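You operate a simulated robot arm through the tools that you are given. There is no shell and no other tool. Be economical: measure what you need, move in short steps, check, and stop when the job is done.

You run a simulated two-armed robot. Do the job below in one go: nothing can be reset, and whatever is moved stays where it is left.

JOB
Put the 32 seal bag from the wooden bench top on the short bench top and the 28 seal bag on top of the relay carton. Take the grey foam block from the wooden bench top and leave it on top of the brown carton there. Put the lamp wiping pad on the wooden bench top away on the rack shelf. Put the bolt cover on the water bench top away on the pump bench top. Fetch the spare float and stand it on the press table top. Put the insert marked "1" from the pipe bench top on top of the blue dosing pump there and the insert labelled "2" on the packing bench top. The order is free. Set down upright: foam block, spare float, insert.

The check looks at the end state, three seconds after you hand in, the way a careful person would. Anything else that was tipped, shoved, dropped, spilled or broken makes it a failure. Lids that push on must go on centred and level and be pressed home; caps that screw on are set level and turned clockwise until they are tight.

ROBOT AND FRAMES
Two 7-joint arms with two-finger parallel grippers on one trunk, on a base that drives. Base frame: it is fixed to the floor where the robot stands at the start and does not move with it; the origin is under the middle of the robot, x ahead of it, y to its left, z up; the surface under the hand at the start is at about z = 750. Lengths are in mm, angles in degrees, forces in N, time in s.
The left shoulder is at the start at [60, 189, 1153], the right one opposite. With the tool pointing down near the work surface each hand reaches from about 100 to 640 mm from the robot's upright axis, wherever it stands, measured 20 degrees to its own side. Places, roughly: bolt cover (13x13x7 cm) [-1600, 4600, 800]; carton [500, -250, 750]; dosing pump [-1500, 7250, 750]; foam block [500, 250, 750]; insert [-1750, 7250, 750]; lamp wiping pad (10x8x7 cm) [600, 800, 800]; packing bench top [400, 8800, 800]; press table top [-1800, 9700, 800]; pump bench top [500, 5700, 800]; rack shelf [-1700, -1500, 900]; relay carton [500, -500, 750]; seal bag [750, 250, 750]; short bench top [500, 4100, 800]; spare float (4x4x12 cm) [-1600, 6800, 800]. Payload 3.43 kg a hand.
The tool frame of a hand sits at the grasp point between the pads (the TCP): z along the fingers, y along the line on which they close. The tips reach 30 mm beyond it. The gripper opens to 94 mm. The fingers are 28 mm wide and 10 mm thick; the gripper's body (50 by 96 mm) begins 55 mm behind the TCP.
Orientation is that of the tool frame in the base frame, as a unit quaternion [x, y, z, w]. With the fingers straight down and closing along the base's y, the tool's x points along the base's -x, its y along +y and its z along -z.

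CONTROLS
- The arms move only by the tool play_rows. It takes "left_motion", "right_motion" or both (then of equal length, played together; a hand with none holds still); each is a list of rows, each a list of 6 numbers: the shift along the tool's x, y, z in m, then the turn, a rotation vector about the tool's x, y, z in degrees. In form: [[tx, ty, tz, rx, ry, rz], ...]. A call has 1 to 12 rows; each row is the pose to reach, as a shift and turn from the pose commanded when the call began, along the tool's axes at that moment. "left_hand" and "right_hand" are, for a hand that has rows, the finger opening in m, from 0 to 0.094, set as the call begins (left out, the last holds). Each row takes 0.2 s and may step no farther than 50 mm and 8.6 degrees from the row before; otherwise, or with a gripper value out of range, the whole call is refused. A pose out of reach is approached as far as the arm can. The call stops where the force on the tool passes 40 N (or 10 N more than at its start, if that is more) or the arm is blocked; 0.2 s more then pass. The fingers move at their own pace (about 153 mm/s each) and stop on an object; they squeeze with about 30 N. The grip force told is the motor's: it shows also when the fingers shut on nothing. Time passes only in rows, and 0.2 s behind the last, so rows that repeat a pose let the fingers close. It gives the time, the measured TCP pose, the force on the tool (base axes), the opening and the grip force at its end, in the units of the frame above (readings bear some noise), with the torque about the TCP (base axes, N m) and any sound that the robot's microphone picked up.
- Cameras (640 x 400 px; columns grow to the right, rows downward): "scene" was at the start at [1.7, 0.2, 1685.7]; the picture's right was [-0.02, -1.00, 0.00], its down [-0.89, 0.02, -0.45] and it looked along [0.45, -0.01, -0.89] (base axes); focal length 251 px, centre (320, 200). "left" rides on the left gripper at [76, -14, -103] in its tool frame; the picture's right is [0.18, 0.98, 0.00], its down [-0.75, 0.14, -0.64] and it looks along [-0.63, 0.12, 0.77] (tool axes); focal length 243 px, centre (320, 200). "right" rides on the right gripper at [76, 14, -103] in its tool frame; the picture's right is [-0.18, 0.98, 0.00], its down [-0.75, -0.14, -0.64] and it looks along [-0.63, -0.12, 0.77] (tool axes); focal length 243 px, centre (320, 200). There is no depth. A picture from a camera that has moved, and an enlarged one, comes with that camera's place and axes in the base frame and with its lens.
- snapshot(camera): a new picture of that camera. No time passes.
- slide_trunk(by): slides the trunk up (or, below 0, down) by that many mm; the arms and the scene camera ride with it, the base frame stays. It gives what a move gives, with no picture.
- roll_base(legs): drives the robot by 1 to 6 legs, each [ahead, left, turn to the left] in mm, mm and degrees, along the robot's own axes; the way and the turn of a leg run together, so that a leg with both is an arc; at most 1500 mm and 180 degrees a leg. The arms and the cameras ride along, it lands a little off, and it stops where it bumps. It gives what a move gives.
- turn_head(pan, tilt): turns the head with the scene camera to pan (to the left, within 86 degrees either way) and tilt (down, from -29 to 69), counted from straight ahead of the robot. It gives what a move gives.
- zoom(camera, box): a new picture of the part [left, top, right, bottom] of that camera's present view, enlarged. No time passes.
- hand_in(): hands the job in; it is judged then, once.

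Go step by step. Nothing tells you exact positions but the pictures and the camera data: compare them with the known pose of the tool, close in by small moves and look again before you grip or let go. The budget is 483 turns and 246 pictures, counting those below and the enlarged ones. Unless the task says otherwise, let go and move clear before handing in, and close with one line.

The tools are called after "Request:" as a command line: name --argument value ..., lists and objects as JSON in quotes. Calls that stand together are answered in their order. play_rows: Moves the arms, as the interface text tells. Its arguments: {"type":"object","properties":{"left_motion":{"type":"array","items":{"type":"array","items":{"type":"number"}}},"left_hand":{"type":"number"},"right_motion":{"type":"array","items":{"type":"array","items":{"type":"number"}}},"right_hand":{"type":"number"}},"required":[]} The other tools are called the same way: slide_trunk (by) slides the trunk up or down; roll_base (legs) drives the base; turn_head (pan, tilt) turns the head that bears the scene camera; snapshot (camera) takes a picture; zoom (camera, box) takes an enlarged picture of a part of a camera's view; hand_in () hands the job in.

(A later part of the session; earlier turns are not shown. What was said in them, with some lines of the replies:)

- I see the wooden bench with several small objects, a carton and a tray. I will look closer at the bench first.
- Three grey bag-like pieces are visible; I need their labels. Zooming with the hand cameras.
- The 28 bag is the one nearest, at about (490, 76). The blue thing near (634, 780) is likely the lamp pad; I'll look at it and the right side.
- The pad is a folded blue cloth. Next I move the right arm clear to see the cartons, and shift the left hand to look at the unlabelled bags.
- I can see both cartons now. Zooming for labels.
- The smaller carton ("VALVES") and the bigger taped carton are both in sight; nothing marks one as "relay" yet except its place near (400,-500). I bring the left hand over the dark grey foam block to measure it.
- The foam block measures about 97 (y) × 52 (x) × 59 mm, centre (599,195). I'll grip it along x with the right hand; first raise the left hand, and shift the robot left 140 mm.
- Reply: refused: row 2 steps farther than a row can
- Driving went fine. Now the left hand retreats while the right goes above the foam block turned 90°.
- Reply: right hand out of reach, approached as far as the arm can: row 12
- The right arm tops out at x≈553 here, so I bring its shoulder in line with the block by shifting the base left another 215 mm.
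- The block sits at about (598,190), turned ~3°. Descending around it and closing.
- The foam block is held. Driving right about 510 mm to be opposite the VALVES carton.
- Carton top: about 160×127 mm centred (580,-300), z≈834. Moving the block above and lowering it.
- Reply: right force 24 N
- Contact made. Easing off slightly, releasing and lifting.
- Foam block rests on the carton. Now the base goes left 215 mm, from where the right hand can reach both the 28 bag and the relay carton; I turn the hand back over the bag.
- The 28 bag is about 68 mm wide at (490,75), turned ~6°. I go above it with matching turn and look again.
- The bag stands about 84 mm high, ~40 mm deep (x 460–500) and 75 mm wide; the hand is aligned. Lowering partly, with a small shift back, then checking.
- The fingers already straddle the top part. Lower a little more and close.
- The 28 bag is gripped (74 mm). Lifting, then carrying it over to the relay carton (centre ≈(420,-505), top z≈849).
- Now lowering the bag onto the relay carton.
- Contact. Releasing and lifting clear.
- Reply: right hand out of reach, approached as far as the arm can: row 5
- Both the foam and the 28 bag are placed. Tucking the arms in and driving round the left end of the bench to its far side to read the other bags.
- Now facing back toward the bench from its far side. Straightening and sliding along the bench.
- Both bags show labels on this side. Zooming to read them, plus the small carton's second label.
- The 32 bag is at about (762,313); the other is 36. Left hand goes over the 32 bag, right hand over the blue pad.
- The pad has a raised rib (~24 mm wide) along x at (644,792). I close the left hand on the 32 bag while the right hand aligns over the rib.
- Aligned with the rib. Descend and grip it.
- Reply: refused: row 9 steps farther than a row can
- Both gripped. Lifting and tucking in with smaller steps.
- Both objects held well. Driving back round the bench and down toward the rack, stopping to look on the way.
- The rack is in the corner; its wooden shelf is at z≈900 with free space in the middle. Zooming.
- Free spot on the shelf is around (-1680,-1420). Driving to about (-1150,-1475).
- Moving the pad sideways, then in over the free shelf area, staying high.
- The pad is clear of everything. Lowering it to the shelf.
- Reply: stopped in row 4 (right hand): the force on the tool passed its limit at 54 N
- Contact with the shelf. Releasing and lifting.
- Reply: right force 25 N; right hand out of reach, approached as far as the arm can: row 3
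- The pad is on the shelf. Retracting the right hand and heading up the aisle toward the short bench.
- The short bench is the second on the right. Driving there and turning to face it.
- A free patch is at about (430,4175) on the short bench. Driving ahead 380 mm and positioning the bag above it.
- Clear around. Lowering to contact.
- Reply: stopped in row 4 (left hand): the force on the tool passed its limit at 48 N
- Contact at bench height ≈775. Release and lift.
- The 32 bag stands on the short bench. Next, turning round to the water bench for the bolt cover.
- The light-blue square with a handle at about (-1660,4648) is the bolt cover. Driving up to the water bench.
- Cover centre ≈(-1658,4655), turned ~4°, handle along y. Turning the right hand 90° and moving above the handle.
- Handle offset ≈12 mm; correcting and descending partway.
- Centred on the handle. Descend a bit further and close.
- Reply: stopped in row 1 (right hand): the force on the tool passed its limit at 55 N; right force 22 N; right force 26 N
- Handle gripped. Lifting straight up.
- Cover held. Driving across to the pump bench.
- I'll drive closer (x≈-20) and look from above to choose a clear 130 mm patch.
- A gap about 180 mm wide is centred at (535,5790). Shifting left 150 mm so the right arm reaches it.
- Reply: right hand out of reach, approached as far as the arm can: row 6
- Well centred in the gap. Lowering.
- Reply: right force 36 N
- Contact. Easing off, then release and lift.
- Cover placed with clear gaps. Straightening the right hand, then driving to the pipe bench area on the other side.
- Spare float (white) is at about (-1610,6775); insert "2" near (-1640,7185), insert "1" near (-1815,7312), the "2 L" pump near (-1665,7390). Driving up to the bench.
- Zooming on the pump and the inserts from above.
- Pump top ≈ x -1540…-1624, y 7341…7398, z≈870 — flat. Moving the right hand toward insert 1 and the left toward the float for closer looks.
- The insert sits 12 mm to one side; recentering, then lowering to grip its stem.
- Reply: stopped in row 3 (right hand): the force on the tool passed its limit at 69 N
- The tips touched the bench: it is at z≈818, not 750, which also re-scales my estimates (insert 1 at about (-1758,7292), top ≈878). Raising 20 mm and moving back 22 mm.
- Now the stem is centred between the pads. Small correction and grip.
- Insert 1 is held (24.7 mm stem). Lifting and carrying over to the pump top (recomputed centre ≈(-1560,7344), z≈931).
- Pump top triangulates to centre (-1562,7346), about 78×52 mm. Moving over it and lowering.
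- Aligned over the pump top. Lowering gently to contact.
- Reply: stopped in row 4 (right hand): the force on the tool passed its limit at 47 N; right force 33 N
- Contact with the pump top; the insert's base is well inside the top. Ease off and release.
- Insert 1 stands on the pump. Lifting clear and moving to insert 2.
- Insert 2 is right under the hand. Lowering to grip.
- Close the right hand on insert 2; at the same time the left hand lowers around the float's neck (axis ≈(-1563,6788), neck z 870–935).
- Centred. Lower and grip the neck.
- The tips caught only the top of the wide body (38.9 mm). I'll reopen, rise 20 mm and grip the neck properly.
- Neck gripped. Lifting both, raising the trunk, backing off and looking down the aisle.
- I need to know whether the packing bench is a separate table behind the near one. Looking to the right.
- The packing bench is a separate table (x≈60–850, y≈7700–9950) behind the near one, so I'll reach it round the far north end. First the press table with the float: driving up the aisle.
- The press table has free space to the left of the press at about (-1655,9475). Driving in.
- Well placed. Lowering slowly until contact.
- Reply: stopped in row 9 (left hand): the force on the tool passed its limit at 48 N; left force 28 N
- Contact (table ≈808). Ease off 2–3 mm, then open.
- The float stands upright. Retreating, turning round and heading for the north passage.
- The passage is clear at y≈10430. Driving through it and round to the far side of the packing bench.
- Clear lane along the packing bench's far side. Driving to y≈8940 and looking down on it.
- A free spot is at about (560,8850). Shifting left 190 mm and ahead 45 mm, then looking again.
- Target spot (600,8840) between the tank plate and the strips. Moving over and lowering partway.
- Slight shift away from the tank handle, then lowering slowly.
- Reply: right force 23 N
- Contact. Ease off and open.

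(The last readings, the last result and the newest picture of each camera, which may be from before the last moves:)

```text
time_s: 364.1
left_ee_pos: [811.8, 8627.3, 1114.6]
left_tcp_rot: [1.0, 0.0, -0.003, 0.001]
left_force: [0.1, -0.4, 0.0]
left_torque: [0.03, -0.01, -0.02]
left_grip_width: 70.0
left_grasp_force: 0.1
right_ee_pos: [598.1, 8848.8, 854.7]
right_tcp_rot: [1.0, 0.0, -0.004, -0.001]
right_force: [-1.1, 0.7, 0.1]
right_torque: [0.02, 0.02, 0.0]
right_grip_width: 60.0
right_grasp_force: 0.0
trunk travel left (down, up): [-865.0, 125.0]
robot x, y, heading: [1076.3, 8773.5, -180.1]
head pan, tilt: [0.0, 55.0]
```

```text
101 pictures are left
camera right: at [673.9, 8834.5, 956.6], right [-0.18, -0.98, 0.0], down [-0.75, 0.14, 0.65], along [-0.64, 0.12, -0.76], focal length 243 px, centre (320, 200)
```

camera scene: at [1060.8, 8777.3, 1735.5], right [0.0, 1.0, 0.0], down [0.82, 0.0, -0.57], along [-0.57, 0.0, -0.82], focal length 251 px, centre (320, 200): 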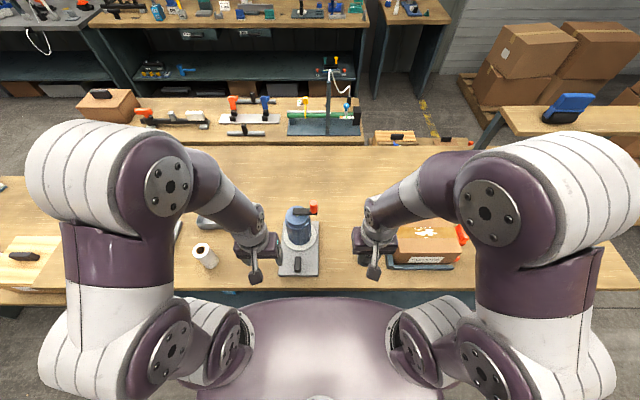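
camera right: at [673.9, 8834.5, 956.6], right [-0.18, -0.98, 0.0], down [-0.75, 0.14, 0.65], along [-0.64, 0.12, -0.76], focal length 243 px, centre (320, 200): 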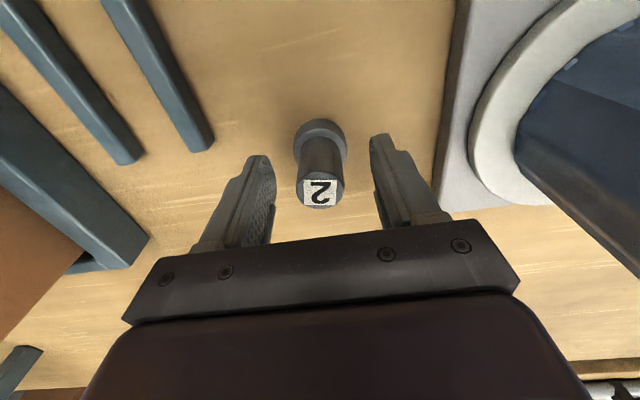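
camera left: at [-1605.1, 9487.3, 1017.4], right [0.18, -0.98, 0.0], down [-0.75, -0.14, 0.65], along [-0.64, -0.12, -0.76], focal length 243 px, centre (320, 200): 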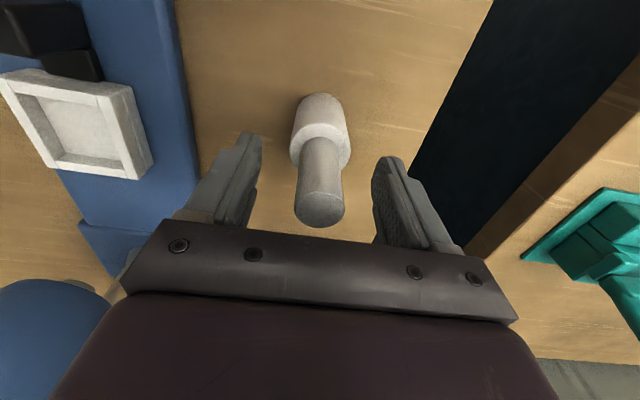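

Insert 2 stands upright. Lifting clear and taking a last look.

Request:
play_rows --right_motion '[[0, 0, -0.04, 0, 0, 0], [0, 0, -0.08, 0, 0, 0], [0, 0, -0.12, 0, 0, 0], [0, 0, -0.16, 0, 0, 0], [0, 0, -0.2, 0, 0, 0], [0.04, -0.01, -0.22, 0, 0, 0], [0.08, -0.02, -0.23, 0, 0, 0], [0.12, -0.03, -0.23, 0, 0, 0], [0.16, -0.03, -0.23, 0, 0, 0]]'

Request:
zoom --camera "scene" --box '[240, 140, 480, 290]'

```text
time_s: 366.1
left_ee_pos: [812.8, 8626.3, 1114.7]
left_tcp_rot: [1.0, 0.0, -0.003, 0.0]
left_force: [-0.1, 0.2, 0.7]
left_torque: [0.02, 0.02, 0.0]
left_grip_width: 70.0
left_grasp_force: 0.0
right_ee_pos: [761.4, 8877.1, 1084.3]
right_tcp_rot: [1.0, 0.0, -0.004, -0.003]
right_force: [-0.8, -0.3, 0.0]
right_torque: [-0.01, 0.02, 0.02]
right_grip_width: 59.7
right_grasp_force: 0.1
trunk travel left (down, up): [-865.0, 125.0]
robot x, y, heading: [1072.2, 8774.8, -180.0]
head pan, tilt: [0.0, 55.0]
```

```text
2.67 times, centred on (360, 215) of scene
camera zoom: at [1062.6, 8774.6, 1735.5], right [0.0, 1.0, 0.0], down [0.82, 0.0, -0.57], along [-0.57, 0.0, -0.82], focal length 670 px, centre (213, 160)
```

zoom: 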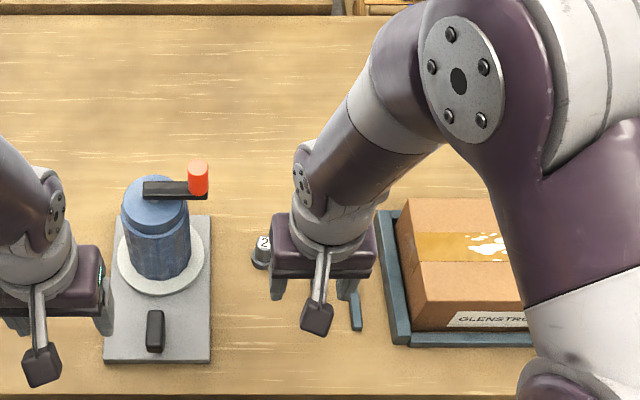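

Every item is set down, and the last one, insert 2, is standing on the packing bench with both hands empty and clear. Handing in now.

Request:
hand_in

```text
The job is handed in.
```

I placed all eight items where the job asked and handed the job in; the foam block, spare float and both inserts are standing upright.
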